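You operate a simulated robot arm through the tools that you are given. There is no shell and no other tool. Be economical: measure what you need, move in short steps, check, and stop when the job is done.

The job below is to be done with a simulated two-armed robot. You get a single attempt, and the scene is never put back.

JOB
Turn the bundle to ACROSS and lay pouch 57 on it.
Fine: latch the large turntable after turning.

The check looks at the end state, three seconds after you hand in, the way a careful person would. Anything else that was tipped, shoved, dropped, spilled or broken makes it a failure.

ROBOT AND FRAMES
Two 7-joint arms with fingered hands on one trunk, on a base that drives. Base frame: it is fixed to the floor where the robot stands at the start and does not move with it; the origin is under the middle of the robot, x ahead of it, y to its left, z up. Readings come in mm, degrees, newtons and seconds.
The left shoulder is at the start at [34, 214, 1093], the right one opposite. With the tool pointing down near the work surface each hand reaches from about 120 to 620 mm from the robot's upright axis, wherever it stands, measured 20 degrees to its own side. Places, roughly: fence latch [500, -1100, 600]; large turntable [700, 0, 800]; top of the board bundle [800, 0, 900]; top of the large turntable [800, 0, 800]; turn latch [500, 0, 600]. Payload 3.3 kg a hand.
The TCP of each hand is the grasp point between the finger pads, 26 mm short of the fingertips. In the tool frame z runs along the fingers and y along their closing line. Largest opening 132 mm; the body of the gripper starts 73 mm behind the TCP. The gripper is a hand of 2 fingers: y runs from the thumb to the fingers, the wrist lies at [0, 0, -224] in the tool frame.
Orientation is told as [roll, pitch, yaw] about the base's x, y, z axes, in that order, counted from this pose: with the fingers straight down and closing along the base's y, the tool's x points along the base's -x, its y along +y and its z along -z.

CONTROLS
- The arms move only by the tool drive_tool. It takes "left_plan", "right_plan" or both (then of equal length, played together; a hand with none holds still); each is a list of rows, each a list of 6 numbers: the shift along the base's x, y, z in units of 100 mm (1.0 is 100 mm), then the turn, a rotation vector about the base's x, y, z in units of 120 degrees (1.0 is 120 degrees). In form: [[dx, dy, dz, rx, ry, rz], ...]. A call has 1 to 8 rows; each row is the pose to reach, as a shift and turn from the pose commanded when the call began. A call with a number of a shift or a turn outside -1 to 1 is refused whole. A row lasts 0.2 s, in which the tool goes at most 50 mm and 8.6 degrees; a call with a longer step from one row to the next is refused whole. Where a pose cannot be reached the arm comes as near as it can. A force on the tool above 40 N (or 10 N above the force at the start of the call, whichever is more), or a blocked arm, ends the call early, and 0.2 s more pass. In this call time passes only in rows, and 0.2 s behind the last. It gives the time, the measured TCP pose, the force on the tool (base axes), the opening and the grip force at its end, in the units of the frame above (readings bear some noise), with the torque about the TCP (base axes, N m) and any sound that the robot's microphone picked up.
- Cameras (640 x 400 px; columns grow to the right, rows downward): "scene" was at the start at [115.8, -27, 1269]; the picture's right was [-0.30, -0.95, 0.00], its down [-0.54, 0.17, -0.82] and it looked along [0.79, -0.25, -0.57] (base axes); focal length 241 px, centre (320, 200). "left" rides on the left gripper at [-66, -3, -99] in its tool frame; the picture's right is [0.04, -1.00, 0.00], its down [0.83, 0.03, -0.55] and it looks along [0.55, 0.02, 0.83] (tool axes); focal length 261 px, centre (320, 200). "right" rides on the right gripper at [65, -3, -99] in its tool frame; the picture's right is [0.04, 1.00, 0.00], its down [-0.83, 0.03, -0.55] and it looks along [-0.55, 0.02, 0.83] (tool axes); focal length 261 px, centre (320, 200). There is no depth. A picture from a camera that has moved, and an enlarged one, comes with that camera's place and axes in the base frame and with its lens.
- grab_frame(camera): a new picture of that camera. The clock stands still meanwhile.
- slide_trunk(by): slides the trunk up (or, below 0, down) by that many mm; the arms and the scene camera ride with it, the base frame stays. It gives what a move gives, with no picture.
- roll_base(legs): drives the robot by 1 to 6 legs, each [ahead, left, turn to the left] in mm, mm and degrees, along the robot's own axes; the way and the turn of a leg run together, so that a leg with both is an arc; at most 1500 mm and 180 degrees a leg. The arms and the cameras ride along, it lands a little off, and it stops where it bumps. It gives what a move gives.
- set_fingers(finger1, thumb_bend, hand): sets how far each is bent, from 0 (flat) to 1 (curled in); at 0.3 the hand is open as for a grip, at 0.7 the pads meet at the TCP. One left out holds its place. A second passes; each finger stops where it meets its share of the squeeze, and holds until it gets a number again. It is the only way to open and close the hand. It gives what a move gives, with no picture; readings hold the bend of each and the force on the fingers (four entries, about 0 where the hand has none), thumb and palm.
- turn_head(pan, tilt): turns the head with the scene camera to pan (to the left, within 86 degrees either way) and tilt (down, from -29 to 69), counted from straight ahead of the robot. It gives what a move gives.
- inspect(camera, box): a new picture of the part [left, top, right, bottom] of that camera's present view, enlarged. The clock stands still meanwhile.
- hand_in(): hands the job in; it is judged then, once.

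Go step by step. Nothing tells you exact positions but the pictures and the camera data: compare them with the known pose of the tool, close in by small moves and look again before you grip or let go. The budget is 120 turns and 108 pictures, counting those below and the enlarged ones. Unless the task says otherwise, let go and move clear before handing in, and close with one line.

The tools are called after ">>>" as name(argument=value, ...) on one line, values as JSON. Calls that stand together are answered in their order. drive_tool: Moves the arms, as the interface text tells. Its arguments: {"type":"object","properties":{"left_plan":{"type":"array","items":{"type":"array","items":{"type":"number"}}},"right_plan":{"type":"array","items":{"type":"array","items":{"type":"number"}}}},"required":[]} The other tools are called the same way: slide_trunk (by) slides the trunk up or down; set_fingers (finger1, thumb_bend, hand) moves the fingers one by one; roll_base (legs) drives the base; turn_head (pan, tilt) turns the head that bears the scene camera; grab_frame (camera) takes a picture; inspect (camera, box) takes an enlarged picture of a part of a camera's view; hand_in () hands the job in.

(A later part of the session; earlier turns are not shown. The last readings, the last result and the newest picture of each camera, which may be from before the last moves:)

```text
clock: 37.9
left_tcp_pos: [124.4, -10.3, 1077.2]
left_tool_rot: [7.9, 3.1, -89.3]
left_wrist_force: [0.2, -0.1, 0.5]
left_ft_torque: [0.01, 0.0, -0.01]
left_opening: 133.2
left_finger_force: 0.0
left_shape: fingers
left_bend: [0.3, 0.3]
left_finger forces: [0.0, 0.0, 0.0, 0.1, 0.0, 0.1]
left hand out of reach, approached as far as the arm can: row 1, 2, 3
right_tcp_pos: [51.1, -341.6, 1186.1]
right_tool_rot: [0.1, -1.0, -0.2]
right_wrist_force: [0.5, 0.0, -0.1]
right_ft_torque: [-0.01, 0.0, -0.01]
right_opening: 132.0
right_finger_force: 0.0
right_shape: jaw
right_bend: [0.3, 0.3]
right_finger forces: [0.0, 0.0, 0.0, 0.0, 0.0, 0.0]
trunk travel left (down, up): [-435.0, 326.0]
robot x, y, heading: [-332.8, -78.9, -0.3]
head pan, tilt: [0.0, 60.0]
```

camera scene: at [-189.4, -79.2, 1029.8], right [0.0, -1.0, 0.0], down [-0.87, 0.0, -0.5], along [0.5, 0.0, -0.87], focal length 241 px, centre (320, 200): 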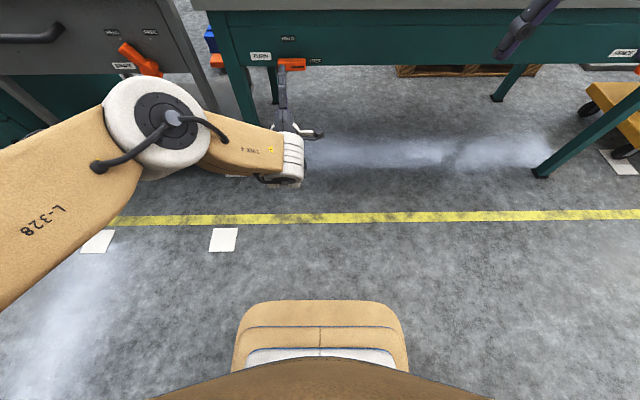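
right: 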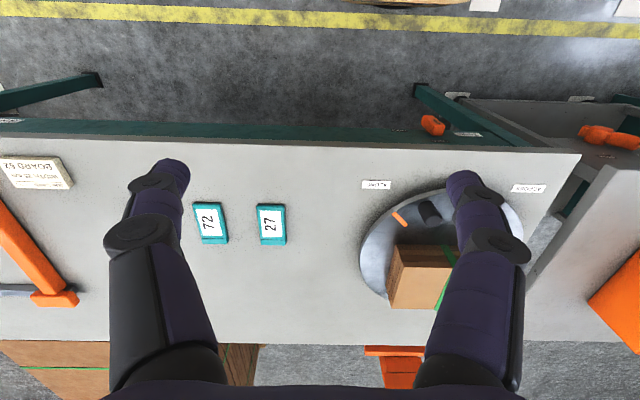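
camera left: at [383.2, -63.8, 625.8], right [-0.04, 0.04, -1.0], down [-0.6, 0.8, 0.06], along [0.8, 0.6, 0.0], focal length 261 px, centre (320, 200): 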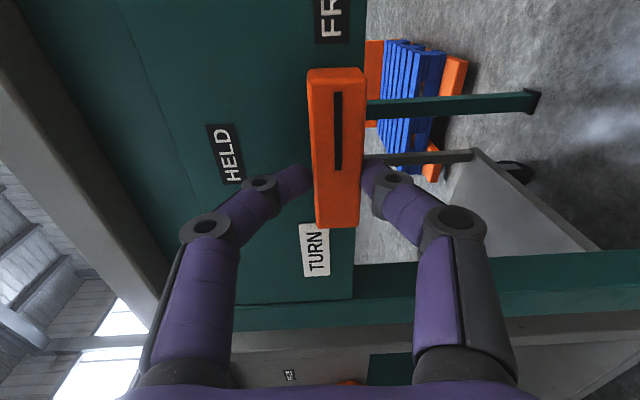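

Orientation nearly down. I straighten it and drive to the bench, then look at the turntable from above.

>>> drive_tool(left_plan=[[0, 0, 0, -0.013, 0.033, 0], [0, 0, 0, -0.026, 0.066, 0]])

>>> roll_base(legs=[[0, 78, 0], [400, 0, 0]])

>>> turn_head(pan=0, tilt=45)

>>> grab_frame(camera="scene")

>>> grab_frame(camera="left")

```text
clock: 38.5
left_tcp_pos: [108.8, -14.2, 1073.9]
left_tool_rot: [0.1, 0.2, -89.8]
left_wrist_force: [0.2, 0.3, 0.2]
left_ft_torque: [-0.01, 0.0, 0.01]
left_opening: 133.5
left_finger_force: 0.0
left_shape: fingers
left_bend: [0.3, 0.3]
left_finger forces: [0.1, 0.0, 0.0, 0.0, 0.1, 0.0]
left hand out of reach, approached as far as the arm can: row 1, 2
right_tcp_pos: [52.2, -342.4, 1186.0]
right_tool_rot: [0.2, -0.9, -0.2]
right_wrist_force: [-0.1, -0.4, 0.3]
right_ft_torque: [-0.02, -0.01, -0.01]
right_opening: 132.0
right_finger_force: 0.1
right_shape: jaw
right_bend: [0.3, 0.3]
right_finger forces: [0.1, 0.0, 0.0, 0.0, 0.0, 0.0]
trunk travel left (down, up): [-435.0, 326.0]
robot x, y, heading: [-330.6, -75.7, -0.2]
head pan, tilt: [0.0, 60.0]
```

```text
clock: 41.6
left_tcp_pos: [511.8, 58.3, 1073.9]
left_tool_rot: [0.1, 0.0, -89.8]
left_wrist_force: [0.2, 0.0, -0.5]
left_ft_torque: [-0.01, 0.01, 0.02]
left_opening: 133.3
left_finger_force: 0.0
left_shape: fingers
left_bend: [0.3, 0.3]
left_finger forces: [0.1, 0.0, 0.0, 0.0, 0.0, 0.0]
right_tcp_pos: [453.4, -269.1, 1185.9]
right_tool_rot: [0.1, -0.9, -0.5]
right_wrist_force: [-0.6, -0.1, -0.6]
right_ft_torque: [0.01, 0.01, 0.04]
right_opening: 131.9
right_finger_force: 0.0
right_shape: jaw
right_bend: [0.3, 0.3]
right_finger forces: [0.0, 0.0, 0.0, 0.0, 0.0, 0.0]
trunk travel left (down, up): [-435.0, 326.0]
robot x, y, heading: [69.3, -3.7, -0.6]
head pan, tilt: [0.0, 60.0]
```

```text
clock: 42.4
left_tcp_pos: [511.1, 56.8, 1074.1]
left_tool_rot: [0.1, 0.0, -89.8]
left_wrist_force: [0.9, 1.0, 0.2]
left_ft_torque: [0.01, -0.01, 0.0]
left_opening: 133.5
left_finger_force: 0.0
left_shape: fingers
left_bend: [0.3, 0.3]
left_finger forces: [0.0, 0.0, 0.0, 0.0, 0.1, 0.0]
right_tcp_pos: [451.3, -269.0, 1187.5]
right_tool_rot: [0.1, -1.0, -0.5]
right_wrist_force: [0.2, -0.1, -0.4]
right_ft_torque: [0.0, 0.01, 0.03]
right_opening: 131.7
right_finger_force: 0.1
right_shape: jaw
right_bend: [0.3, 0.3]
right_finger forces: [0.0, 0.0, 0.0, 0.0, 0.0, 0.0]
trunk travel left (down, up): [-435.0, 326.0]
robot x, y, heading: [69.2, -4.6, -0.6]
head pan, tilt: [0.0, 45.0]
```

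```text
87 pictures are left
camera scene: at [172.5, -4.5, 1313.3], right [-0.01, -1.0, 0.0], down [-0.71, 0.01, -0.71], along [0.71, -0.01, -0.71], focal length 241 px, centre (320, 200)
```

scene: 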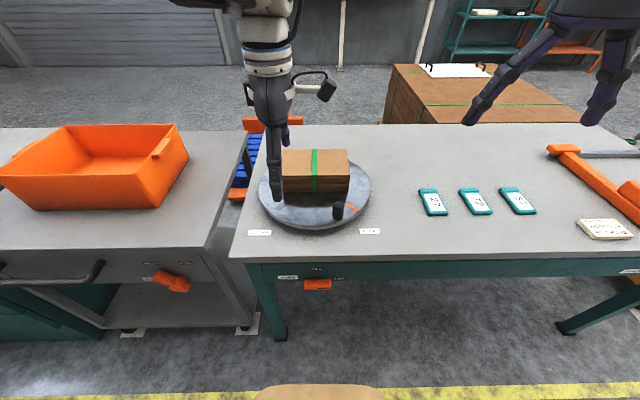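

```text
86 pictures are left
camera left: at [507.1, -7.4, 1174.0], right [-1.0, 0.04, 0.0], down [0.03, 0.83, 0.55], along [0.02, 0.55, -0.83], focal length 261 px, centre (320, 200)
```

left: 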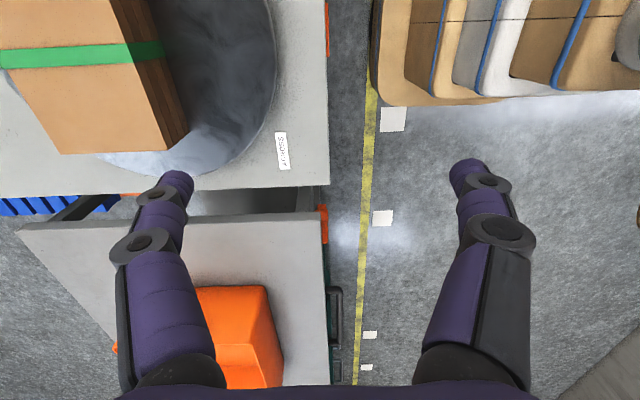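

>>> inspect(camera="scene", box=[230, 130, 410, 242])

>>> inspect(camera="scene", box=[390, 160, 640, 260])

```text
3.56 times, centred on (320, 186) of scene
camera zoom: at [172.5, -4.5, 1313.3], right [-0.01, -1.0, 0.0], down [-0.71, 0.01, -0.71], along [0.71, -0.01, -0.71], focal length 858 px, centre (320, 250)
```

zoom: 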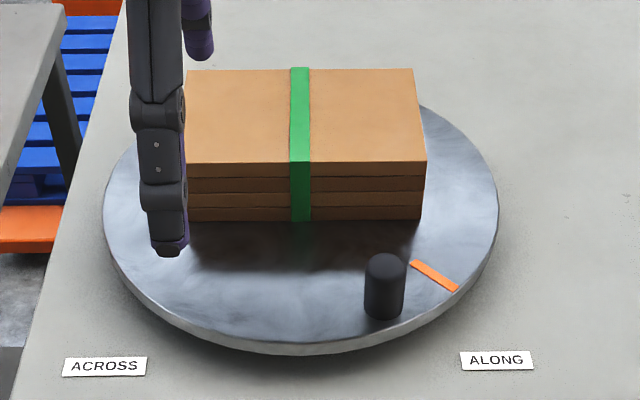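

```text
2.56 times, centred on (515, 210) of scene
camera zoom: at [172.5, -4.5, 1313.3], right [-0.01, -1.0, 0.0], down [-0.71, 0.01, -0.71], along [0.71, -0.01, -0.71], focal length 618 px, centre (-179, 174)
```

zoom: 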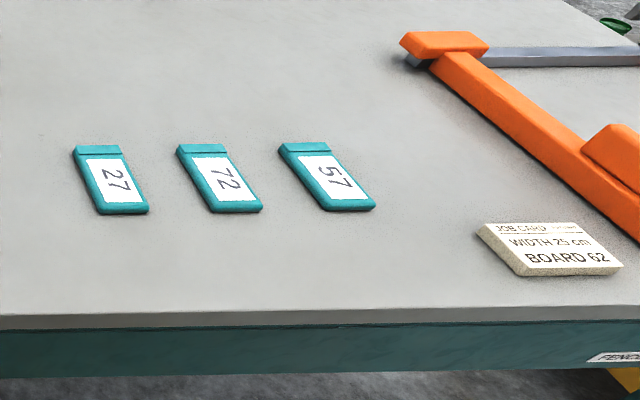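

Turntable centre about [745, 4], mark pointing exactly at ALONG, knob at about [616, -60] (top z≈853); ACROSS is 90° clockwise. Pouch 57 is the rightmost. I drive 80 mm nearer and bring the left hand over the knob with the jaw closing along y.

>>> roll_base(legs=[[80, 0, 0]])

>>> drive_tool(left_plan=[[0, -0.1, -0.05, 0, 0, 0.07], [0, -0.2, -0.1, 0, 0, 0.14], [0, -0.3, -0.1, 0, 0, 0.21], [0.05, -0.4, -0.1, 0, 0, 0.28], [0.1, -0.5, -0.1, 0, 0, 0.35], [0.15, -0.6, -0.1, 0, 0, 0.42], [0.2, -0.7, -0.1, 0, 0, 0.49], [0.2, -0.8, -0.1, 0, 0, 0.56]])

>>> drive_tool(left_plan=[[0, -0.1, 0, 0, 0, 0.07], [0, -0.2, 0, 0, 0, 0.14], [0, -0.35, 0, 0, 0, 0.19]])

>>> grab_frame(camera="left")

```text
clock: 43.5
left_tcp_pos: [592.7, 55.6, 1073.6]
left_tool_rot: [0.2, 0.0, -90.1]
left_wrist_force: [0.5, 0.3, -0.9]
left_ft_torque: [-0.01, -0.01, 0.01]
left_opening: 133.3
left_finger_force: 0.2
left_shape: fingers
left_bend: [0.3, 0.3]
left_finger forces: [0.0, 0.0, 0.0, 0.1, 0.1, 0.0]
right_tcp_pos: [533.8, -270.3, 1186.7]
right_tool_rot: [0.1, -1.0, -0.7]
right_wrist_force: [-0.8, -0.1, -0.3]
right_ft_torque: [-0.01, 0.04, -0.02]
right_opening: 131.8
right_finger_force: 0.1
right_shape: jaw
right_bend: [0.3, 0.3]
right_finger forces: [0.0, 0.0, 0.0, 0.0, 0.0, 0.1]
trunk travel left (down, up): [-435.0, 326.0]
robot x, y, heading: [145.6, -4.3, -0.9]
head pan, tilt: [0.0, 45.0]
```

```text
clock: 45.5
left_tcp_pos: [614.9, 27.2, 1083.0]
left_tool_rot: [-4.4, -2.0, -17.6]
left_wrist_force: [0.2, 0.5, 0.2]
left_ft_torque: [0.03, -0.03, -0.01]
left_opening: 133.3
left_finger_force: 0.0
left_shape: fingers
left_bend: [0.3, 0.3]
left_finger forces: [0.0, 0.0, 0.0, 0.0, 0.0, 0.0]
left hand out of reach, approached as far as the arm can: row 6, 7, 8
right_tcp_pos: [533.7, -270.8, 1187.7]
right_tool_rot: [0.0, -1.0, -0.6]
right_wrist_force: [-0.2, 0.5, 0.5]
right_ft_torque: [0.0, -0.04, -0.01]
right_opening: 131.9
right_finger_force: 0.0
right_shape: jaw
right_bend: [0.3, 0.3]
right_finger forces: [0.0, 0.0, 0.1, 0.1, 0.0, 0.0]
trunk travel left (down, up): [-435.0, 326.0]
robot x, y, heading: [149.6, 0.6, -0.7]
head pan, tilt: [0.0, 45.0]
stopped in row 8 (left hand): the arm was blocked; the commanded pose is now the measured one
```

```text
clock: 46.5
left_tcp_pos: [640.1, 25.0, 1116.5]
left_tool_rot: [-9.6, -2.5, 10.2]
left_wrist_force: [-0.3, -0.1, 0.2]
left_ft_torque: [-0.01, -0.03, -0.04]
left_opening: 133.4
left_finger_force: 0.0
left_shape: fingers
left_bend: [0.3, 0.3]
left_finger forces: [0.0, 0.1, 0.0, 0.1, 0.0, 0.0]
right_tcp_pos: [533.3, -270.0, 1186.2]
right_tool_rot: [0.2, -1.0, -0.7]
right_wrist_force: [-0.6, -0.2, -0.3]
right_ft_torque: [-0.01, 0.0, -0.01]
right_opening: 131.8
right_finger_force: 0.1
right_shape: jaw
right_bend: [0.3, 0.3]
right_finger forces: [0.0, 0.0, 0.0, 0.1, 0.0, 0.1]
trunk travel left (down, up): [-435.0, 326.0]
robot x, y, heading: [151.1, -5.4, -0.6]
head pan, tilt: [0.0, 45.0]
stopped in row 3 (left hand): the arm was blocked; the commanded pose is now the measured one
```

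```text
83 pictures are left
camera left: at [696.5, 50.1, 1217.9], right [0.13, -0.98, 0.16], down [-0.86, -0.03, 0.5], along [-0.49, -0.21, -0.85], focal length 261 px, centre (320, 200)
```

left: 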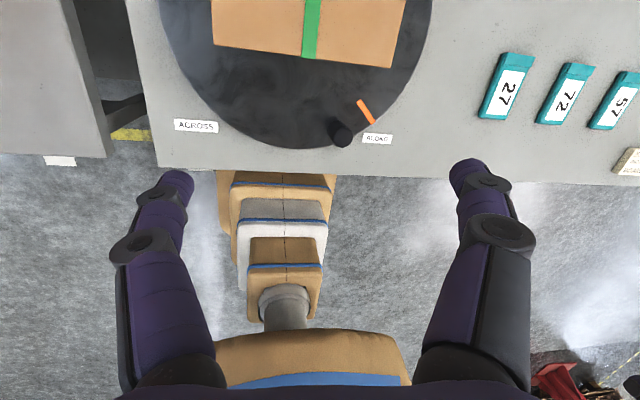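

The left arm won't cross to the middle at this height, so I shift the base 110 mm right and straighten the hand while lowering.

>>> roll_base(legs=[[0, -120, 0]])

>>> drive_tool(left_plan=[[-0.05, 0.1, -0.3, 0.04, 0.01, 0], [-0.1, 0.2, -0.6, 0.08, 0.02, 0], [-0.2, 0.3, -0.9, 0.08, 0.02, 0]])

>>> grab_frame(camera="left")

```text
clock: 47.7
left_tcp_pos: [637.7, -97.1, 1114.8]
left_tool_rot: [-9.5, -2.3, 10.1]
left_wrist_force: [-0.3, 0.6, 0.1]
left_ft_torque: [0.06, 0.01, 0.0]
left_opening: 133.2
left_finger_force: 0.1
left_shape: fingers
left_bend: [0.3, 0.3]
left_finger forces: [0.0, 0.0, 0.0, 0.0, 0.0, 0.0]
right_tcp_pos: [531.1, -393.0, 1187.3]
right_tool_rot: [0.2, -1.0, -0.8]
right_wrist_force: [-0.9, 0.0, -0.4]
right_ft_torque: [0.04, 0.0, 0.0]
right_opening: 132.0
right_finger_force: 0.1
right_shape: jaw
right_bend: [0.3, 0.3]
right_finger forces: [0.0, 0.1, 0.1, 0.0, 0.0, 0.1]
trunk travel left (down, up): [-435.0, 326.0]
robot x, y, heading: [147.3, -122.5, -0.8]
head pan, tilt: [0.0, 45.0]
```

```text
clock: 48.5
left_tcp_pos: [625.0, -57.0, 1019.8]
left_tool_rot: [0.0, -0.8, 11.0]
left_wrist_force: [-0.2, -1.0, 0.9]
left_ft_torque: [0.03, -0.01, 0.0]
left_opening: 133.2
left_finger_force: 0.0
left_shape: fingers
left_bend: [0.3, 0.3]
left_finger forces: [0.0, 0.0, 0.0, 0.0, 0.0, 0.1]
left hand out of reach, approached as far as the arm can: row 2
right_tcp_pos: [531.7, -392.4, 1186.9]
right_tool_rot: [0.1, -1.0, -0.7]
right_wrist_force: [-0.2, -0.9, -0.8]
right_ft_torque: [0.05, -0.02, -0.01]
right_opening: 131.8
right_finger_force: 0.0
right_shape: jaw
right_bend: [0.3, 0.3]
right_finger forces: [0.1, 0.0, 0.0, 0.1, 0.0, 0.0]
trunk travel left (down, up): [-435.0, 326.0]
robot x, y, heading: [146.6, -122.2, -0.8]
head pan, tilt: [0.0, 45.0]
```

```text
82 pictures are left
camera left: at [686.6, -47.0, 1120.7], right [0.15, -0.99, 0.0], down [-0.83, -0.13, 0.54], along [-0.53, -0.08, -0.84], focal length 261 px, centre (320, 200)
```

left: 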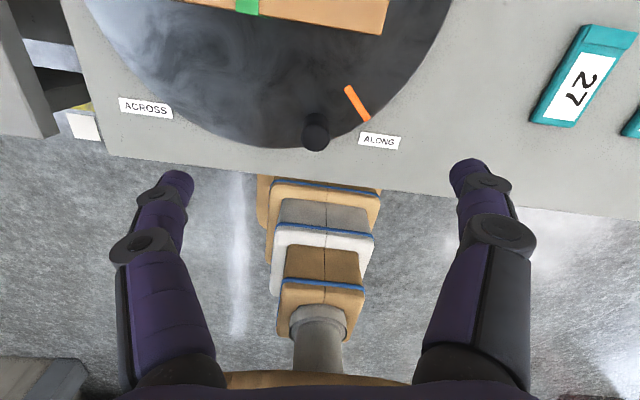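

The knob is roughly at [605, -58]. Descending part-way for another look.

>>> drive_tool(left_plan=[[-0.08, 0, -0.3, 0, 0, 0], [-0.15, 0, -0.6, 0, 0, 0], [-0.17, 0, -0.95, 0, 0, 0]])

>>> grab_frame(camera="left")

>>> inspect(camera="scene", box=[180, 120, 380, 260])

```text
clock: 49.3
left_tcp_pos: [604.2, -65.9, 929.7]
left_tool_rot: [0.2, -1.7, 9.6]
left_wrist_force: [-0.5, -0.7, 1.0]
left_ft_torque: [-0.01, -0.01, -0.04]
left_opening: 133.4
left_finger_force: 0.0
left_shape: fingers
left_bend: [0.3, 0.3]
left_finger forces: [0.1, 0.1, 0.0, 0.0, 0.1, 0.1]
right_tcp_pos: [531.7, -391.2, 1186.1]
right_tool_rot: [0.1, -0.9, -0.9]
right_wrist_force: [0.0, -0.7, -0.5]
right_ft_torque: [0.0, 0.03, 0.02]
right_opening: 132.1
right_finger_force: 0.0
right_shape: jaw
right_bend: [0.3, 0.3]
right_finger forces: [0.0, 0.1, 0.0, 0.1, 0.1, 0.0]
trunk travel left (down, up): [-435.0, 326.0]
robot x, y, heading: [148.5, -122.1, -0.8]
head pan, tilt: [0.0, 45.0]
```

```text
81 pictures are left
camera left: at [664.3, -60.1, 1031.4], right [0.13, -0.99, -0.01], down [-0.84, -0.11, 0.53], along [-0.52, -0.06, -0.85], focal length 261 px, centre (320, 200)
```

left: 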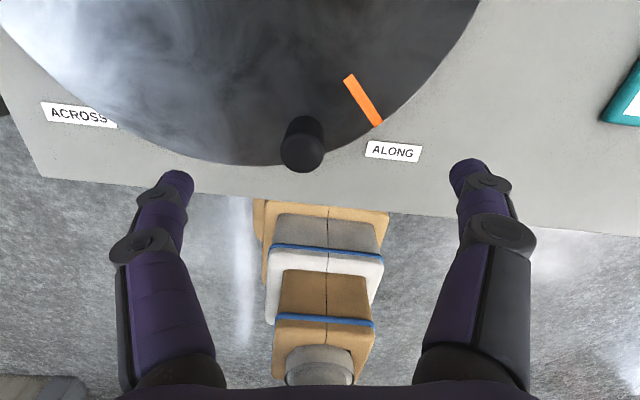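

```text
2.86 times, centred on (280, 190) of scene
camera zoom: at [252.8, -125.7, 1313.3], right [-0.01, -1.0, 0.0], down [-0.71, 0.01, -0.71], along [0.71, -0.01, -0.71], focal length 690 px, centre (434, 229)
```

zoom: 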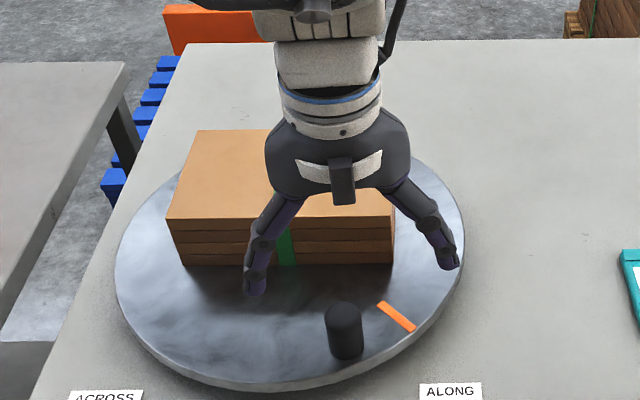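

Triangulating gives knob centre ≈ [602, -57], its top ≈ 867, disc ≈ 819. I lower around it with y corrected.

>>> drive_tool(left_plan=[[-0.02, 0.1, -0.1, 0, 0.014, 0], [-0.02, 0.1, -0.4, 0, 0.014, 0], [-0.02, 0.1, -0.6, 0, 0.014, 0]])

>>> grab_frame(camera="left")

>>> inspect(camera="scene", box=[180, 120, 380, 260])

```text
clock: 50.1
left_tcp_pos: [601.3, -56.0, 869.1]
left_tool_rot: [0.5, 0.0, 9.6]
left_wrist_force: [-0.2, -0.6, 0.4]
left_ft_torque: [-0.01, -0.01, -0.01]
left_opening: 133.4
left_finger_force: 0.1
left_shape: fingers
left_bend: [0.3, 0.3]
left_finger forces: [0.0, 0.1, 0.0, 0.1, 0.1, 0.0]
right_tcp_pos: [530.9, -392.9, 1186.4]
right_tool_rot: [0.2, -1.0, -0.8]
right_wrist_force: [0.8, -1.1, 0.7]
right_ft_torque: [-0.02, 0.01, 0.0]
right_opening: 132.0
right_finger_force: 0.1
right_shape: jaw
right_bend: [0.3, 0.3]
right_finger forces: [0.0, 0.0, 0.0, 0.0, 0.0, 0.0]
trunk travel left (down, up): [-435.0, 326.0]
robot x, y, heading: [147.0, -122.4, -0.8]
head pan, tilt: [0.0, 45.0]
```

```text
79 pictures are left
camera left: at [665.3, -48.7, 969.1], right [0.13, -0.99, -0.01], down [-0.83, -0.11, 0.55], along [-0.55, -0.06, -0.83], focal length 261 px, centre (320, 200)
```

left: 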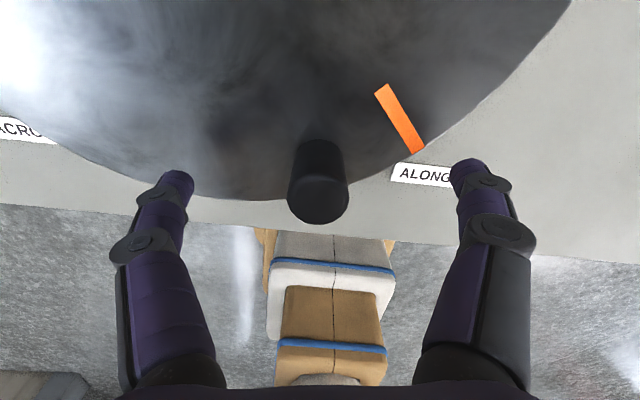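

```text
2.86 times, centred on (280, 190) of scene
camera zoom: at [252.5, -125.7, 1313.3], right [-0.01, -1.0, 0.0], down [-0.71, 0.01, -0.71], along [0.71, -0.01, -0.71], focal length 690 px, centre (434, 229)
```

zoom: 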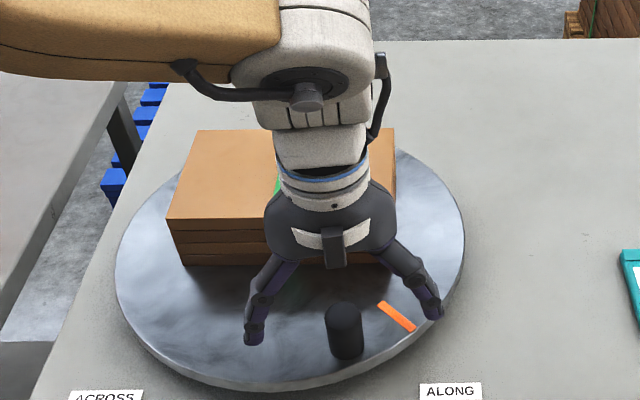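

Knob centred between the fingers. Lower 14 mm and close.

>>> drive_tool(left_plan=[[0, 0, -0.14, 0, 0, 0]])

>>> set_fingers(hand="left", finger1=0.68, thumb_bend=0.68)

>>> grab_frame(camera="left")

```text
clock: 50.5
left_tcp_pos: [601.9, -56.8, 855.4]
left_tool_rot: [0.5, 0.1, 9.6]
left_wrist_force: [-0.4, 0.0, 0.0]
left_ft_torque: [0.0, -0.02, -0.01]
left_opening: 133.4
left_finger_force: 0.1
left_shape: fingers
left_bend: [0.3, 0.3]
left_finger forces: [0.0, 0.0, 0.0, 0.1, 0.2, 0.0]
right_tcp_pos: [531.6, -391.0, 1187.5]
right_tool_rot: [0.1, -0.9, -0.8]
right_wrist_force: [-0.1, -0.4, 1.0]
right_ft_torque: [-0.03, 0.01, -0.03]
right_opening: 131.8
right_finger_force: 0.1
right_shape: jaw
right_bend: [0.3, 0.3]
right_finger forces: [0.1, 0.0, 0.0, 0.0, 0.0, 0.1]
trunk travel left (down, up): [-435.0, 326.0]
robot x, y, heading: [147.3, -123.5, -0.6]
head pan, tilt: [0.0, 45.0]
```

```text
clock: 51.5
left_tcp_pos: [601.2, -56.1, 856.2]
left_tool_rot: [0.6, 0.1, 9.4]
left_wrist_force: [-0.8, 0.4, -0.4]
left_ft_torque: [0.01, -0.02, -0.02]
left_opening: 26.7
left_finger_force: 5.3
left_shape: fingers
left_bend: [0.61, 0.65]
left_finger forces: [5.6, 0.1, 0.0, 0.1, 5.6, 0.1]
right_tcp_pos: [530.8, -391.4, 1187.3]
right_tool_rot: [0.1, -1.0, -0.9]
right_wrist_force: [0.4, 0.5, 0.2]
right_ft_torque: [0.03, -0.01, -0.02]
right_opening: 131.7
right_finger_force: 0.1
right_shape: jaw
right_bend: [0.3, 0.3]
right_finger forces: [0.0, 0.0, 0.1, 0.1, 0.0, 0.0]
trunk travel left (down, up): [-435.0, 326.0]
robot x, y, heading: [148.4, -124.5, -0.7]
head pan, tilt: [0.0, 45.0]
```

```text
77 pictures are left
camera left: at [665.0, -48.5, 955.6], right [0.13, -0.99, -0.01], down [-0.83, -0.11, 0.55], along [-0.55, -0.06, -0.83], focal length 261 px, centre (320, 200)
```

left: 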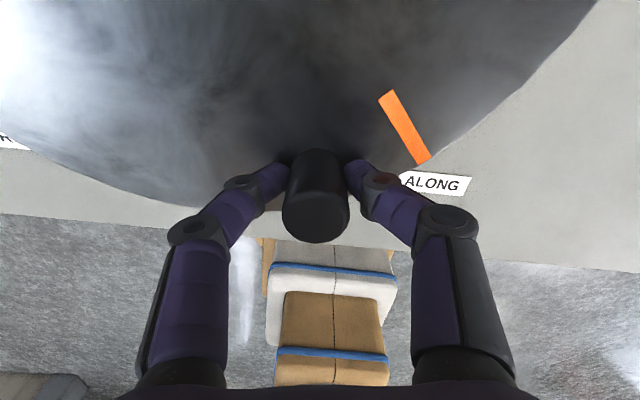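

Knob is gripped. I swing it along an arc about [735, 4], turning the hand with it, first 32°.

>>> drive_tool(left_plan=[[-0.07, 0.193, 0, 0, 0, -0.0667], [-0.113, 0.393, 0, 0, 0, -0.1333], [-0.128, 0.597, 0, 0, 0, -0.2], [-0.114, 0.802, 0, 0, 0, -0.2667]])

>>> inspect(camera="scene", box=[180, 120, 380, 260])

```text
clock: 52.5
left_tcp_pos: [588.5, 24.4, 856.2]
left_tool_rot: [0.6, 0.0, -22.4]
left_wrist_force: [-3.4, 0.5, -1.8]
left_ft_torque: [0.05, 0.05, 0.04]
left_opening: 26.1
left_finger_force: 4.8
left_shape: fingers
left_bend: [0.61, 0.65]
left_finger forces: [4.4, 0.1, 0.0, 0.0, 4.9, 0.0]
right_tcp_pos: [530.2, -391.1, 1188.8]
right_tool_rot: [0.1, -1.0, -0.8]
right_wrist_force: [0.4, 0.6, 0.0]
right_ft_torque: [-0.02, -0.03, 0.0]
right_opening: 132.0
right_finger_force: 0.0
right_shape: jaw
right_bend: [0.3, 0.3]
right_finger forces: [0.0, 0.0, 0.1, 0.0, 0.1, 0.0]
trunk travel left (down, up): [-435.0, 326.0]
robot x, y, heading: [151.5, -124.5, -0.7]
head pan, tilt: [0.0, 45.0]
```

```text
2.86 times, centred on (280, 190) of scene
camera zoom: at [252.2, -124.9, 1313.3], right [-0.01, -1.0, 0.0], down [-0.71, 0.01, -0.71], along [0.71, -0.01, -0.71], focal length 690 px, centre (434, 229)
```

zoom: 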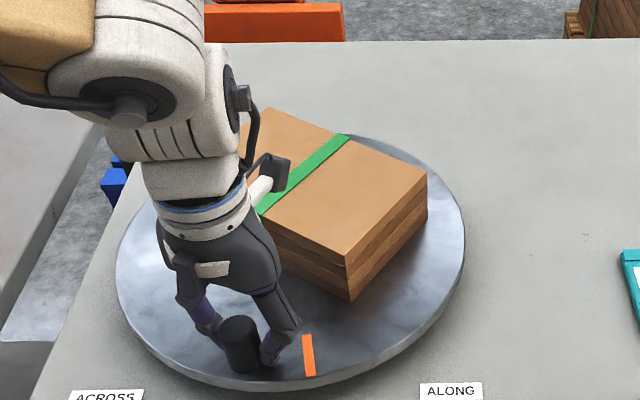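

Turning smoothly. Continuing another 40°.

>>> drive_tool(left_plan=[[0.042, 0.2, 0, 0, 0, -0.0667], [0.112, 0.393, 0, 0, 0, -0.1333], [0.208, 0.574, 0, 0, 0, -0.2], [0.328, 0.74, 0, 0, 0, -0.2667], [0.47, 0.887, 0, 0, 0, -0.3333]])

>>> inspect(camera="scene", box=[180, 120, 380, 260])

```text
clock: 53.7
left_tcp_pos: [635.2, 113.8, 856.6]
left_tool_rot: [0.6, -0.1, -62.4]
left_wrist_force: [1.7, -1.4, 1.0]
left_ft_torque: [-0.01, -0.08, -0.05]
left_opening: 25.8
left_finger_force: 5.4
left_shape: fingers
left_bend: [0.62, 0.65]
left_finger forces: [6.3, 0.0, 0.0, 0.0, 4.7, 0.1]
right_tcp_pos: [531.5, -391.3, 1186.7]
right_tool_rot: [0.1, -0.9, -0.8]
right_wrist_force: [0.4, 0.7, 0.4]
right_ft_torque: [0.0, 0.02, 0.03]
right_opening: 131.9
right_finger_force: 0.1
right_shape: jaw
right_bend: [0.3, 0.3]
right_finger forces: [0.1, 0.1, 0.0, 0.0, 0.0, 0.0]
trunk travel left (down, up): [-435.0, 326.0]
robot x, y, heading: [148.8, -124.7, -0.9]
head pan, tilt: [0.0, 45.0]
```

```text
2.86 times, centred on (280, 190) of scene
camera zoom: at [253.0, -125.4, 1313.3], right [-0.01, -1.0, 0.0], down [-0.71, 0.01, -0.71], along [0.71, -0.01, -0.71], focal length 690 px, centre (434, 229)
```

zoom: 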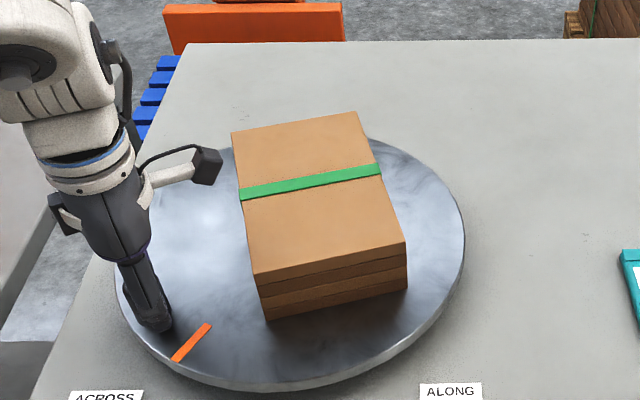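

>>> drive_tool(left_plan=[[0.161, 0.127, 0, 0, 0, -0.0667], [0.338, 0.229, 0, 0, 0, -0.1333], [0.385, 0.251, 0, 0, 0, -0.15]])

>>> inspect(camera="scene", box=[180, 120, 380, 260])

```text
clock: 54.5
left_tcp_pos: [586.3, 56.7, 863.0]
left_tool_rot: [1.2, 0.0, -79.5]
left_wrist_force: [6.6, -3.1, 2.4]
left_ft_torque: [-0.03, -0.16, -0.06]
left_opening: 27.4
left_finger_force: 5.3
left_shape: fingers
left_bend: [0.58, 0.67]
left_finger forces: [8.5, 0.1, 0.1, 0.0, 2.9, 0.0]
left hand out of reach, approached as far as the arm can: row 1, 2, 3
right_tcp_pos: [531.8, -391.7, 1187.3]
right_tool_rot: [0.1, -1.0, -0.8]
right_wrist_force: [0.5, 0.1, 0.2]
right_ft_torque: [-0.02, -0.01, -0.01]
right_opening: 132.0
right_finger_force: 0.1
right_shape: jaw
right_bend: [0.3, 0.3]
right_finger forces: [0.1, 0.0, 0.0, 0.0, 0.1, 0.1]
trunk travel left (down, up): [-435.0, 326.0]
robot x, y, heading: [143.5, -124.3, -0.8]
head pan, tilt: [0.0, 45.0]
```

```text
2.86 times, centred on (280, 190) of scene
camera zoom: at [253.0, -125.8, 1313.4], right [-0.01, -1.0, 0.0], down [-0.71, 0.01, -0.71], along [0.71, -0.01, -0.71], focal length 690 px, centre (434, 229)
```

zoom: 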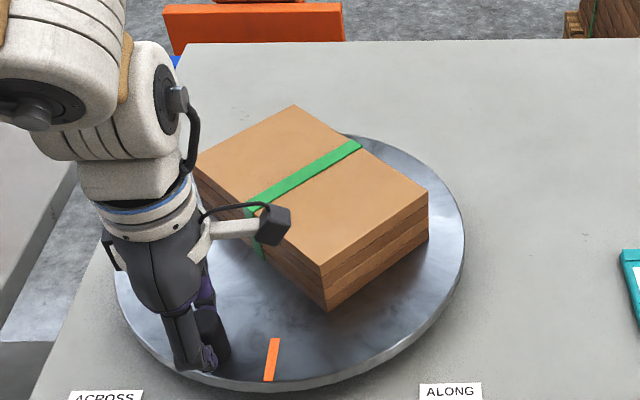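

The yaw limit pulled the hand back along the arc; the knob is still in the fingers. I'll rotate the hand back around the round knob in place, and then continue the arc without yawing.

>>> drive_tool(left_plan=[[0, 0, -0.03, 0, 0, 0.06], [0, 0, -0.06, 0, 0, 0.12], [0, 0, -0.06, 0, 0, 0.18], [0, 0, -0.06, 0, 0, 0.24], [0, 0, -0.06, 0, 0, 0.3], [0, 0, -0.06, 0, 0, 0.35]])

>>> grab_frame(camera="left")

>>> inspect(camera="scene", box=[180, 120, 380, 260])

```text
clock: 55.9
left_tcp_pos: [586.1, 58.5, 858.4]
left_tool_rot: [0.6, 0.2, -38.2]
left_wrist_force: [-11.3, 2.8, 1.7]
left_ft_torque: [0.0, 0.28, -0.15]
left_opening: 24.1
left_finger_force: 6.9
left_shape: fingers
left_bend: [0.63, 0.66]
left_finger forces: [3.0, 0.1, 0.1, 0.0, 10.7, 0.0]
right_tcp_pos: [529.0, -391.3, 1188.6]
right_tool_rot: [0.1, -1.0, -0.8]
right_wrist_force: [-0.5, 1.4, 0.7]
right_ft_torque: [0.01, -0.01, -0.01]
right_opening: 131.9
right_finger_force: 0.0
right_shape: jaw
right_bend: [0.3, 0.3]
right_finger forces: [0.0, 0.0, 0.0, 0.0, 0.1, 0.0]
trunk travel left (down, up): [-435.0, 326.0]
robot x, y, heading: [145.2, -123.4, -0.7]
head pan, tilt: [0.0, 45.0]
```

```text
73 pictures are left
camera left: at [634.7, 15.9, 958.2], right [-0.65, -0.76, -0.01], down [-0.64, 0.54, 0.55], along [-0.42, 0.37, -0.83], focal length 261 px, centre (320, 200)
```

left: 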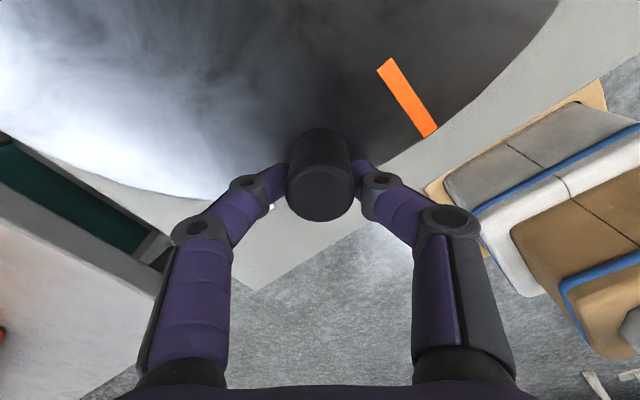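

```text
2.86 times, centred on (280, 190) of scene
camera zoom: at [250.7, -125.3, 1313.5], right [-0.01, -1.0, 0.0], down [-0.71, 0.01, -0.71], along [0.71, -0.01, -0.71], focal length 690 px, centre (434, 229)
```

zoom: 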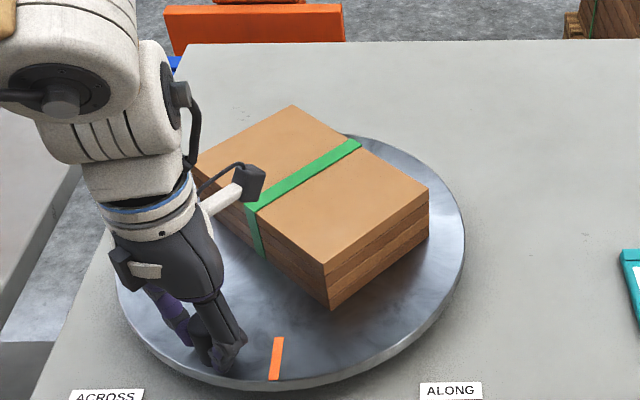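

>>> drive_tool(left_plan=[[0.128, 0.003, 0, 0, 0, 0], [0.217, 0.187, 0, 0, 0, 0], [0.332, 0.357, 0, 0, 0, 0], [0.468, 0.509, 0, 0, 0, 0], [0.625, 0.641, 0, 0, 0, 0], [0.754, 0.725, 0, 0, 0, 0], [0.891, 0.795, 0, 0, 0, 0]])

>>> inspect(camera="scene", box=[180, 120, 380, 260])

```text
clock: 57.5
left_tcp_pos: [677.0, 137.4, 858.6]
left_tool_rot: [0.5, 0.2, -38.4]
left_wrist_force: [-4.8, -7.5, -0.8]
left_ft_torque: [-0.13, 0.05, -0.02]
left_opening: 23.2
left_finger_force: 5.7
left_shape: fingers
left_bend: [0.65, 0.64]
left_finger forces: [2.3, 0.0, 0.0, 0.0, 8.0, 0.0]
right_tcp_pos: [530.1, -392.4, 1186.0]
right_tool_rot: [0.2, -1.1, -0.9]
right_wrist_force: [0.2, -1.2, -0.2]
right_ft_torque: [-0.02, -0.01, -0.03]
right_opening: 131.8
right_finger_force: 0.1
right_shape: jaw
right_bend: [0.3, 0.3]
right_finger forces: [0.0, 0.1, 0.1, 0.0, 0.0, 0.1]
trunk travel left (down, up): [-435.0, 326.0]
robot x, y, heading: [148.3, -122.4, -0.7]
head pan, tilt: [0.0, 45.0]
```

```text
2.86 times, centred on (280, 190) of scene
camera zoom: at [251.5, -126.6, 1313.4], right [-0.01, -1.0, 0.0], down [-0.71, 0.01, -0.71], along [0.71, -0.01, -0.71], focal length 690 px, centre (434, 229)
```

zoom: 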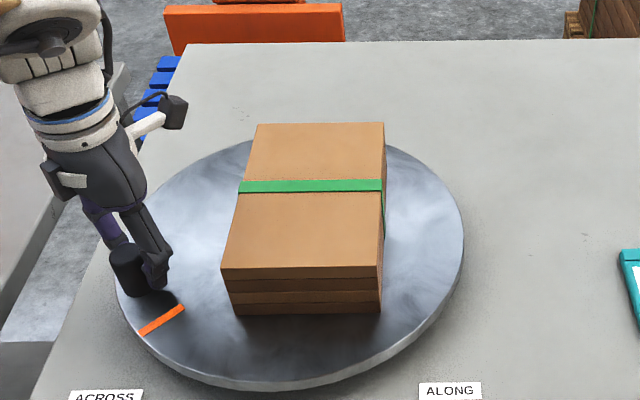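

Nearly there; I need a finer measurement of the mark and bundle edges.

>>> inspect(camera="scene", box=[200, 150, 328, 270])

>>> grab_frame(camera="right")

```text
3.33 times, centred on (264, 210) of scene
camera zoom: at [251.5, -126.6, 1313.4], right [-0.01, -1.0, 0.0], down [-0.71, 0.01, -0.71], along [0.71, -0.01, -0.71], focal length 805 px, centre (507, 167)
```

zoom: 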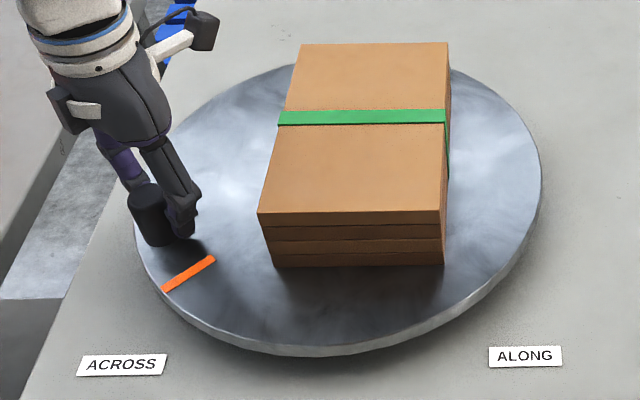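

```text
69 pictures are left
camera right: at [462.2, -392.8, 1285.7], right [-0.03, 1.0, 0.0], down [0.82, 0.02, 0.57], along [0.57, 0.02, -0.82], focal length 261 px, centre (320, 200)
```

right: 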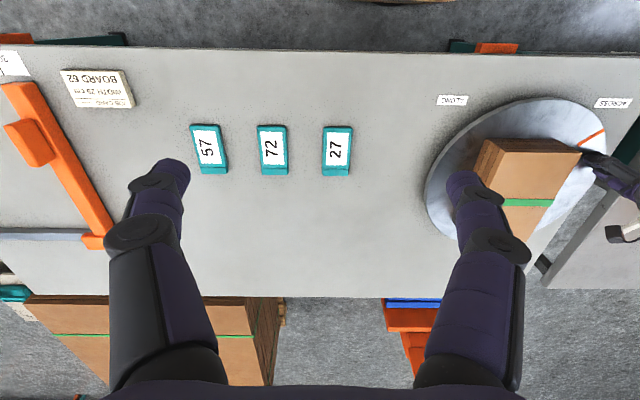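

The turn measures about 90–91°. I nudge back a touch, then release gently and look again.

>>> drive_tool(left_plan=[[-0.022, -0.01, 0, 0, 0, 0]])

>>> set_fingers(hand="left", finger1=0.5, thumb_bend=0.5)

>>> drive_tool(left_plan=[[0, 0, 0.3, 0, 0, 0], [0, 0, 0.7, 0, 0, 0], [-0.1, 0, 1.0, 0, 0, 0]])

>>> inspect(camera="scene", box=[200, 150, 328, 270])

>>> grab_frame(camera="left")

```text
clock: 57.9
left_tcp_pos: [676.7, 136.9, 860.4]
left_tool_rot: [0.6, 0.0, -38.4]
left_wrist_force: [-0.5, -5.1, 0.7]
left_ft_torque: [-0.11, 0.01, 0.0]
left_opening: 22.9
left_finger_force: 4.9
left_shape: fingers
left_bend: [0.65, 0.65]
left_finger forces: [3.6, 0.1, 0.0, 0.0, 6.5, 0.1]
right_tcp_pos: [530.4, -391.0, 1186.9]
right_tool_rot: [0.2, -1.0, -0.8]
right_wrist_force: [-0.2, -0.1, -0.9]
right_ft_torque: [0.01, -0.03, -0.01]
right_opening: 132.1
right_finger_force: 0.1
right_shape: jaw
right_bend: [0.3, 0.3]
right_finger forces: [0.0, 0.0, 0.0, 0.0, 0.0, 0.0]
trunk travel left (down, up): [-435.0, 326.0]
robot x, y, heading: [149.4, -125.9, -1.1]
head pan, tilt: [0.0, 45.0]
```

```text
clock: 58.9
left_tcp_pos: [677.7, 137.2, 859.9]
left_tool_rot: [0.7, 0.0, -38.4]
left_wrist_force: [0.5, -0.1, 0.0]
left_ft_torque: [0.06, 0.0, 0.0]
left_opening: 66.1
left_finger_force: 0.0
left_shape: fingers
left_bend: [0.5, 0.5]
left_finger forces: [0.0, 0.1, 0.1, 0.1, 0.1, 0.0]
right_tcp_pos: [530.5, -391.4, 1187.1]
right_tool_rot: [0.1, -0.9, -0.9]
right_wrist_force: [0.0, 0.8, -0.1]
right_ft_torque: [0.02, 0.01, 0.02]
right_opening: 132.1
right_finger_force: 0.0
right_shape: jaw
right_bend: [0.3, 0.3]
right_finger forces: [0.0, 0.0, 0.0, 0.0, 0.0, 0.1]
trunk travel left (down, up): [-435.0, 326.0]
robot x, y, heading: [147.7, -122.3, -1.0]
head pan, tilt: [0.0, 45.0]
```

```text
clock: 59.7
left_tcp_pos: [666.1, 139.6, 961.0]
left_tool_rot: [0.5, -0.2, -38.3]
left_wrist_force: [0.2, 0.3, -0.7]
left_ft_torque: [0.02, 0.05, 0.01]
left_opening: 65.9
left_finger_force: 0.1
left_shape: fingers
left_bend: [0.5, 0.5]
left_finger forces: [0.0, 0.0, 0.0, 0.0, 0.0, 0.0]
right_tcp_pos: [530.7, -391.8, 1186.6]
right_tool_rot: [0.1, -1.0, -0.8]
right_wrist_force: [0.2, 0.9, -0.5]
right_ft_torque: [0.0, -0.02, 0.0]
right_opening: 131.8
right_finger_force: 0.0
right_shape: jaw
right_bend: [0.3, 0.3]
right_finger forces: [0.0, 0.0, 0.1, 0.0, 0.1, 0.0]
trunk travel left (down, up): [-435.0, 326.0]
robot x, y, heading: [149.6, -124.7, -0.7]
head pan, tilt: [0.0, 45.0]
```

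```text
3.33 times, centred on (264, 210) of scene
camera zoom: at [251.7, -125.7, 1313.4], right [-0.01, -1.0, 0.0], down [-0.71, 0.01, -0.71], along [0.71, -0.01, -0.71], focal length 805 px, centre (507, 167)
```

zoom: 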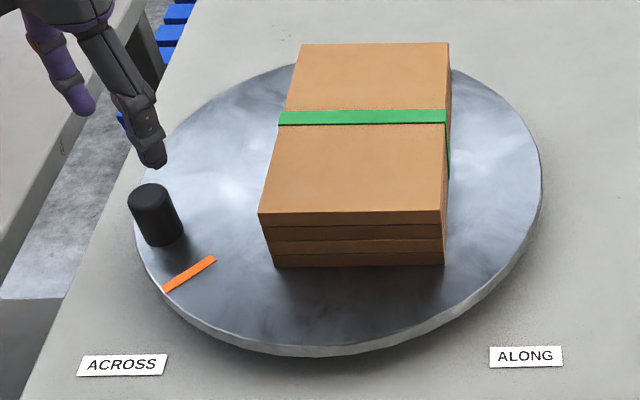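

```text
67 pictures are left
camera left: at [714.9, 95.9, 1060.2], right [-0.65, -0.76, -0.01], down [-0.64, 0.54, 0.55], along [-0.41, 0.37, -0.83], focal length 261 px, centre (320, 200)
```

left: 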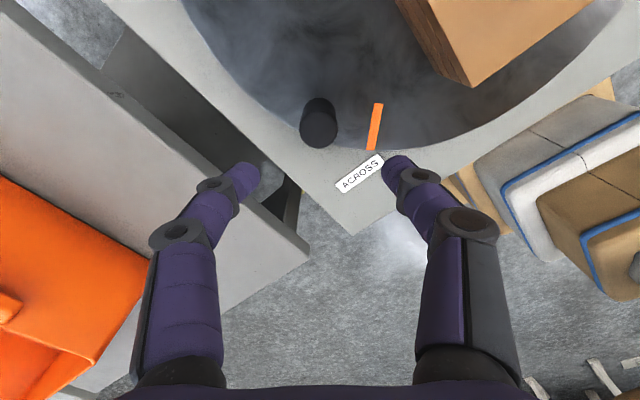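

The mark lines up with ACROSS. Next, pouch 57 at about [686, -613]: I'll fetch it with the left hand, raising it and shifting the base to the right.

>>> drive_tool(left_plan=[[-0.2, -0.1, 0.3, 0, 0, 0.06], [-0.4, -0.2, 0.5, 0, 0, 0.12], [-0.4, -0.3, 0.6, 0, 0, 0.18], [-0.4, -0.5, 0.6, 0, 0, 0.24], [-0.4, -0.7, 0.6, 0, 0, 0.29], [-0.4, -0.9, 0.6, 0, 0, 0.32]])

>>> set_fingers(hand="left", finger1=0.3, thumb_bend=0.3)

>>> roll_base(legs=[[0, -560, 0]])

>>> grab_frame(camera="left")

>>> grab_frame(camera="scene")

```text
clock: 61.1
left_tcp_pos: [628.0, 45.1, 1018.7]
left_tool_rot: [0.7, 0.0, 0.1]
left_wrist_force: [0.2, 0.2, 0.8]
left_ft_torque: [0.01, -0.01, 0.02]
left_opening: 65.9
left_finger_force: 0.1
left_shape: fingers
left_bend: [0.5, 0.5]
left_finger forces: [0.1, 0.0, 0.1, 0.0, 0.0, 0.0]
right_tcp_pos: [532.1, -391.3, 1186.6]
right_tool_rot: [0.1, -1.0, -0.8]
right_wrist_force: [-0.1, 0.2, -0.2]
right_ft_torque: [-0.01, 0.01, 0.0]
right_opening: 131.9
right_finger_force: 0.0
right_shape: jaw
right_bend: [0.3, 0.3]
right_finger forces: [0.1, 0.0, 0.0, 0.0, 0.0, 0.0]
trunk travel left (down, up): [-435.0, 326.0]
robot x, y, heading: [144.3, -125.4, -0.6]
head pan, tilt: [0.0, 45.0]
```

```text
clock: 62.1
left_tcp_pos: [626.2, 46.3, 1019.8]
left_tool_rot: [0.6, 0.0, 0.0]
left_wrist_force: [-0.5, 0.5, -0.6]
left_ft_torque: [-0.03, -0.01, 0.02]
left_opening: 132.8
left_finger_force: 0.0
left_shape: fingers
left_bend: [0.3, 0.3]
left_finger forces: [0.1, 0.0, 0.0, 0.0, 0.0, 0.1]
right_tcp_pos: [531.8, -391.8, 1188.1]
right_tool_rot: [0.1, -1.0, -0.9]
right_wrist_force: [1.0, -0.1, 0.8]
right_ft_torque: [-0.05, 0.02, 0.0]
right_opening: 132.0
right_finger_force: 0.1
right_shape: jaw
right_bend: [0.3, 0.3]
right_finger forces: [0.0, 0.0, 0.0, 0.0, 0.0, 0.1]
trunk travel left (down, up): [-435.0, 326.0]
robot x, y, heading: [146.1, -126.0, -0.9]
head pan, tilt: [0.0, 45.0]
```

```text
clock: 65.3
left_tcp_pos: [622.2, -498.3, 1019.2]
left_tool_rot: [0.6, 0.0, 1.7]
left_wrist_force: [-0.5, 0.6, 0.3]
left_ft_torque: [0.04, 0.0, -0.02]
left_opening: 132.7
left_finger_force: 0.1
left_shape: fingers
left_bend: [0.3, 0.3]
left_finger forces: [0.1, 0.0, 0.1, 0.0, 0.0, 0.1]
right_tcp_pos: [537.1, -936.9, 1185.8]
right_tool_rot: [0.1, -0.9, 0.8]
right_wrist_force: [0.4, -0.6, 0.0]
right_ft_torque: [-0.01, 0.02, -0.02]
right_opening: 131.8
right_finger_force: 0.0
right_shape: jaw
right_bend: [0.3, 0.3]
right_finger forces: [0.1, 0.0, 0.0, 0.1, 0.1, 0.1]
trunk travel left (down, up): [-435.0, 326.0]
robot x, y, heading: [149.6, -679.8, 1.1]
head pan, tilt: [0.0, 45.0]
```

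```text
66 pictures are left
camera left: at [686.0, -499.0, 1118.9], right [-0.01, -1.0, -0.01], down [-0.83, 0.01, 0.55], along [-0.55, 0.02, -0.83], focal length 261 px, centre (320, 200)
```

left: 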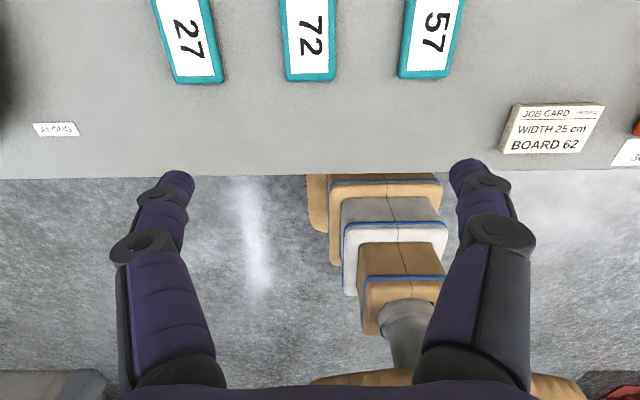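

```text
65 pictures are left
camera scene: at [252.1, -679.9, 1313.3], right [0.01, -1.0, 0.0], down [-0.71, -0.01, -0.71], along [0.71, 0.01, -0.71], focal length 241 px, centre (320, 200)
```

scene: 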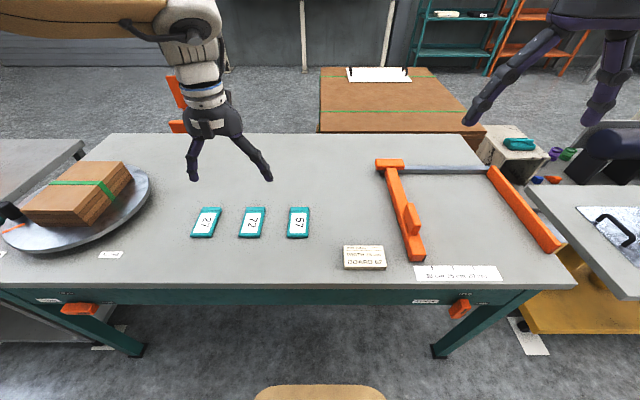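

>>> inspect(camera="scene", box=[230, 185, 330, 250])

```text
6.15 times, centred on (280, 218) of scene
camera zoom: at [252.1, -679.9, 1313.3], right [0.01, -1.0, 0.0], down [-0.71, -0.01, -0.71], along [0.71, 0.01, -0.71], focal length 1485 px, centre (566, 92)
```

zoom: 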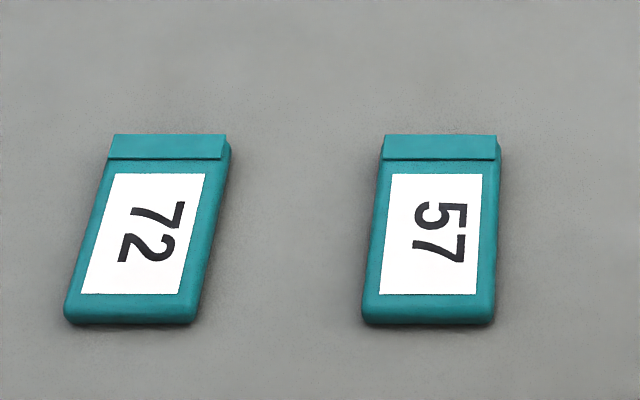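

Pouch 57 is about 100×57 mm, centred at [691, -614]. Moving over it and down.

>>> drive_tool(left_plan=[[0.17, -0.25, -0.1, 0, 0, 0], [0.34, -0.5, -0.2, 0, 0, 0], [0.5, -0.75, -0.4, 0, 0, 0], [0.68, -1.0, -0.6, 0, 0, -0.014]])

>>> drive_tool(left_plan=[[0, -0.155, -0.2, 0, 0, 0], [0, -0.155, -0.6, 0, 0, 0], [0, -0.155, -0.8, 0, 0, 0]])

>>> grab_frame(camera="left")

```text
clock: 66.3
left_tcp_pos: [658.8, -581.3, 956.0]
left_tool_rot: [-0.3, -0.2, 1.3]
left_wrist_force: [-0.4, 0.3, 0.2]
left_ft_torque: [0.0, -0.02, 0.03]
left_opening: 133.3
left_finger_force: 0.1
left_shape: fingers
left_bend: [0.3, 0.3]
left_finger forces: [0.0, 0.1, 0.0, 0.0, 0.1, 0.0]
left hand out of reach, approached as far as the arm can: row 3, 4
right_tcp_pos: [539.1, -937.0, 1187.3]
right_tool_rot: [0.1, -0.9, 0.8]
right_wrist_force: [-0.9, 0.4, 1.0]
right_ft_torque: [0.0, 0.05, 0.02]
right_opening: 132.2
right_finger_force: 0.1
right_shape: jaw
right_bend: [0.3, 0.3]
right_finger forces: [0.0, 0.1, 0.1, 0.0, 0.0, 0.0]
trunk travel left (down, up): [-435.0, 326.0]
robot x, y, heading: [147.9, -679.2, 0.6]
head pan, tilt: [0.0, 45.0]
```

```text
clock: 67.3
left_tcp_pos: [664.6, -580.4, 876.1]
left_tool_rot: [-0.2, -0.5, 3.3]
left_wrist_force: [-0.4, -0.1, 0.6]
left_ft_torque: [0.0, -0.02, -0.02]
left_opening: 133.1
left_finger_force: 0.0
left_shape: fingers
left_bend: [0.3, 0.3]
left_finger forces: [0.0, 0.0, 0.1, 0.0, 0.1, 0.0]
right_tcp_pos: [538.2, -937.0, 1188.2]
right_tool_rot: [0.1, -1.0, 0.8]
right_wrist_force: [-0.8, 0.6, -0.1]
right_ft_torque: [-0.01, 0.01, -0.04]
right_opening: 131.7
right_finger_force: 0.0
right_shape: jaw
right_bend: [0.3, 0.3]
right_finger forces: [0.0, 0.0, 0.1, 0.1, 0.0, 0.0]
trunk travel left (down, up): [-435.0, 326.0]
robot x, y, heading: [146.3, -679.2, 0.4]
head pan, tilt: [0.0, 45.0]
stopped in row 3 (left hand): the arm was blocked; the commanded pose is now the measured one
```

```text
63 pictures are left
camera left: at [728.7, -578.9, 976.6], right [0.02, -1.0, 0.0], down [-0.84, -0.01, 0.55], along [-0.55, -0.01, -0.84], focal length 261 px, centre (320, 200)
```

left: 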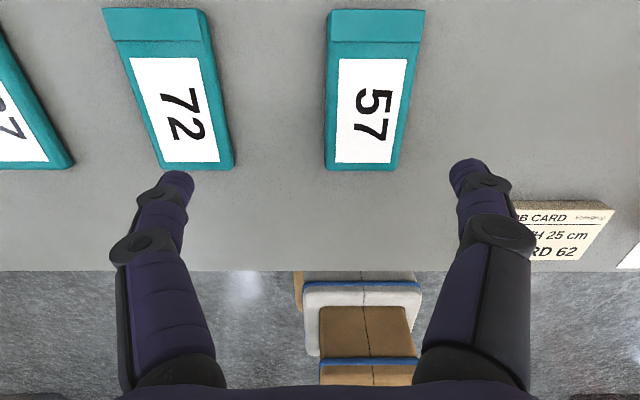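

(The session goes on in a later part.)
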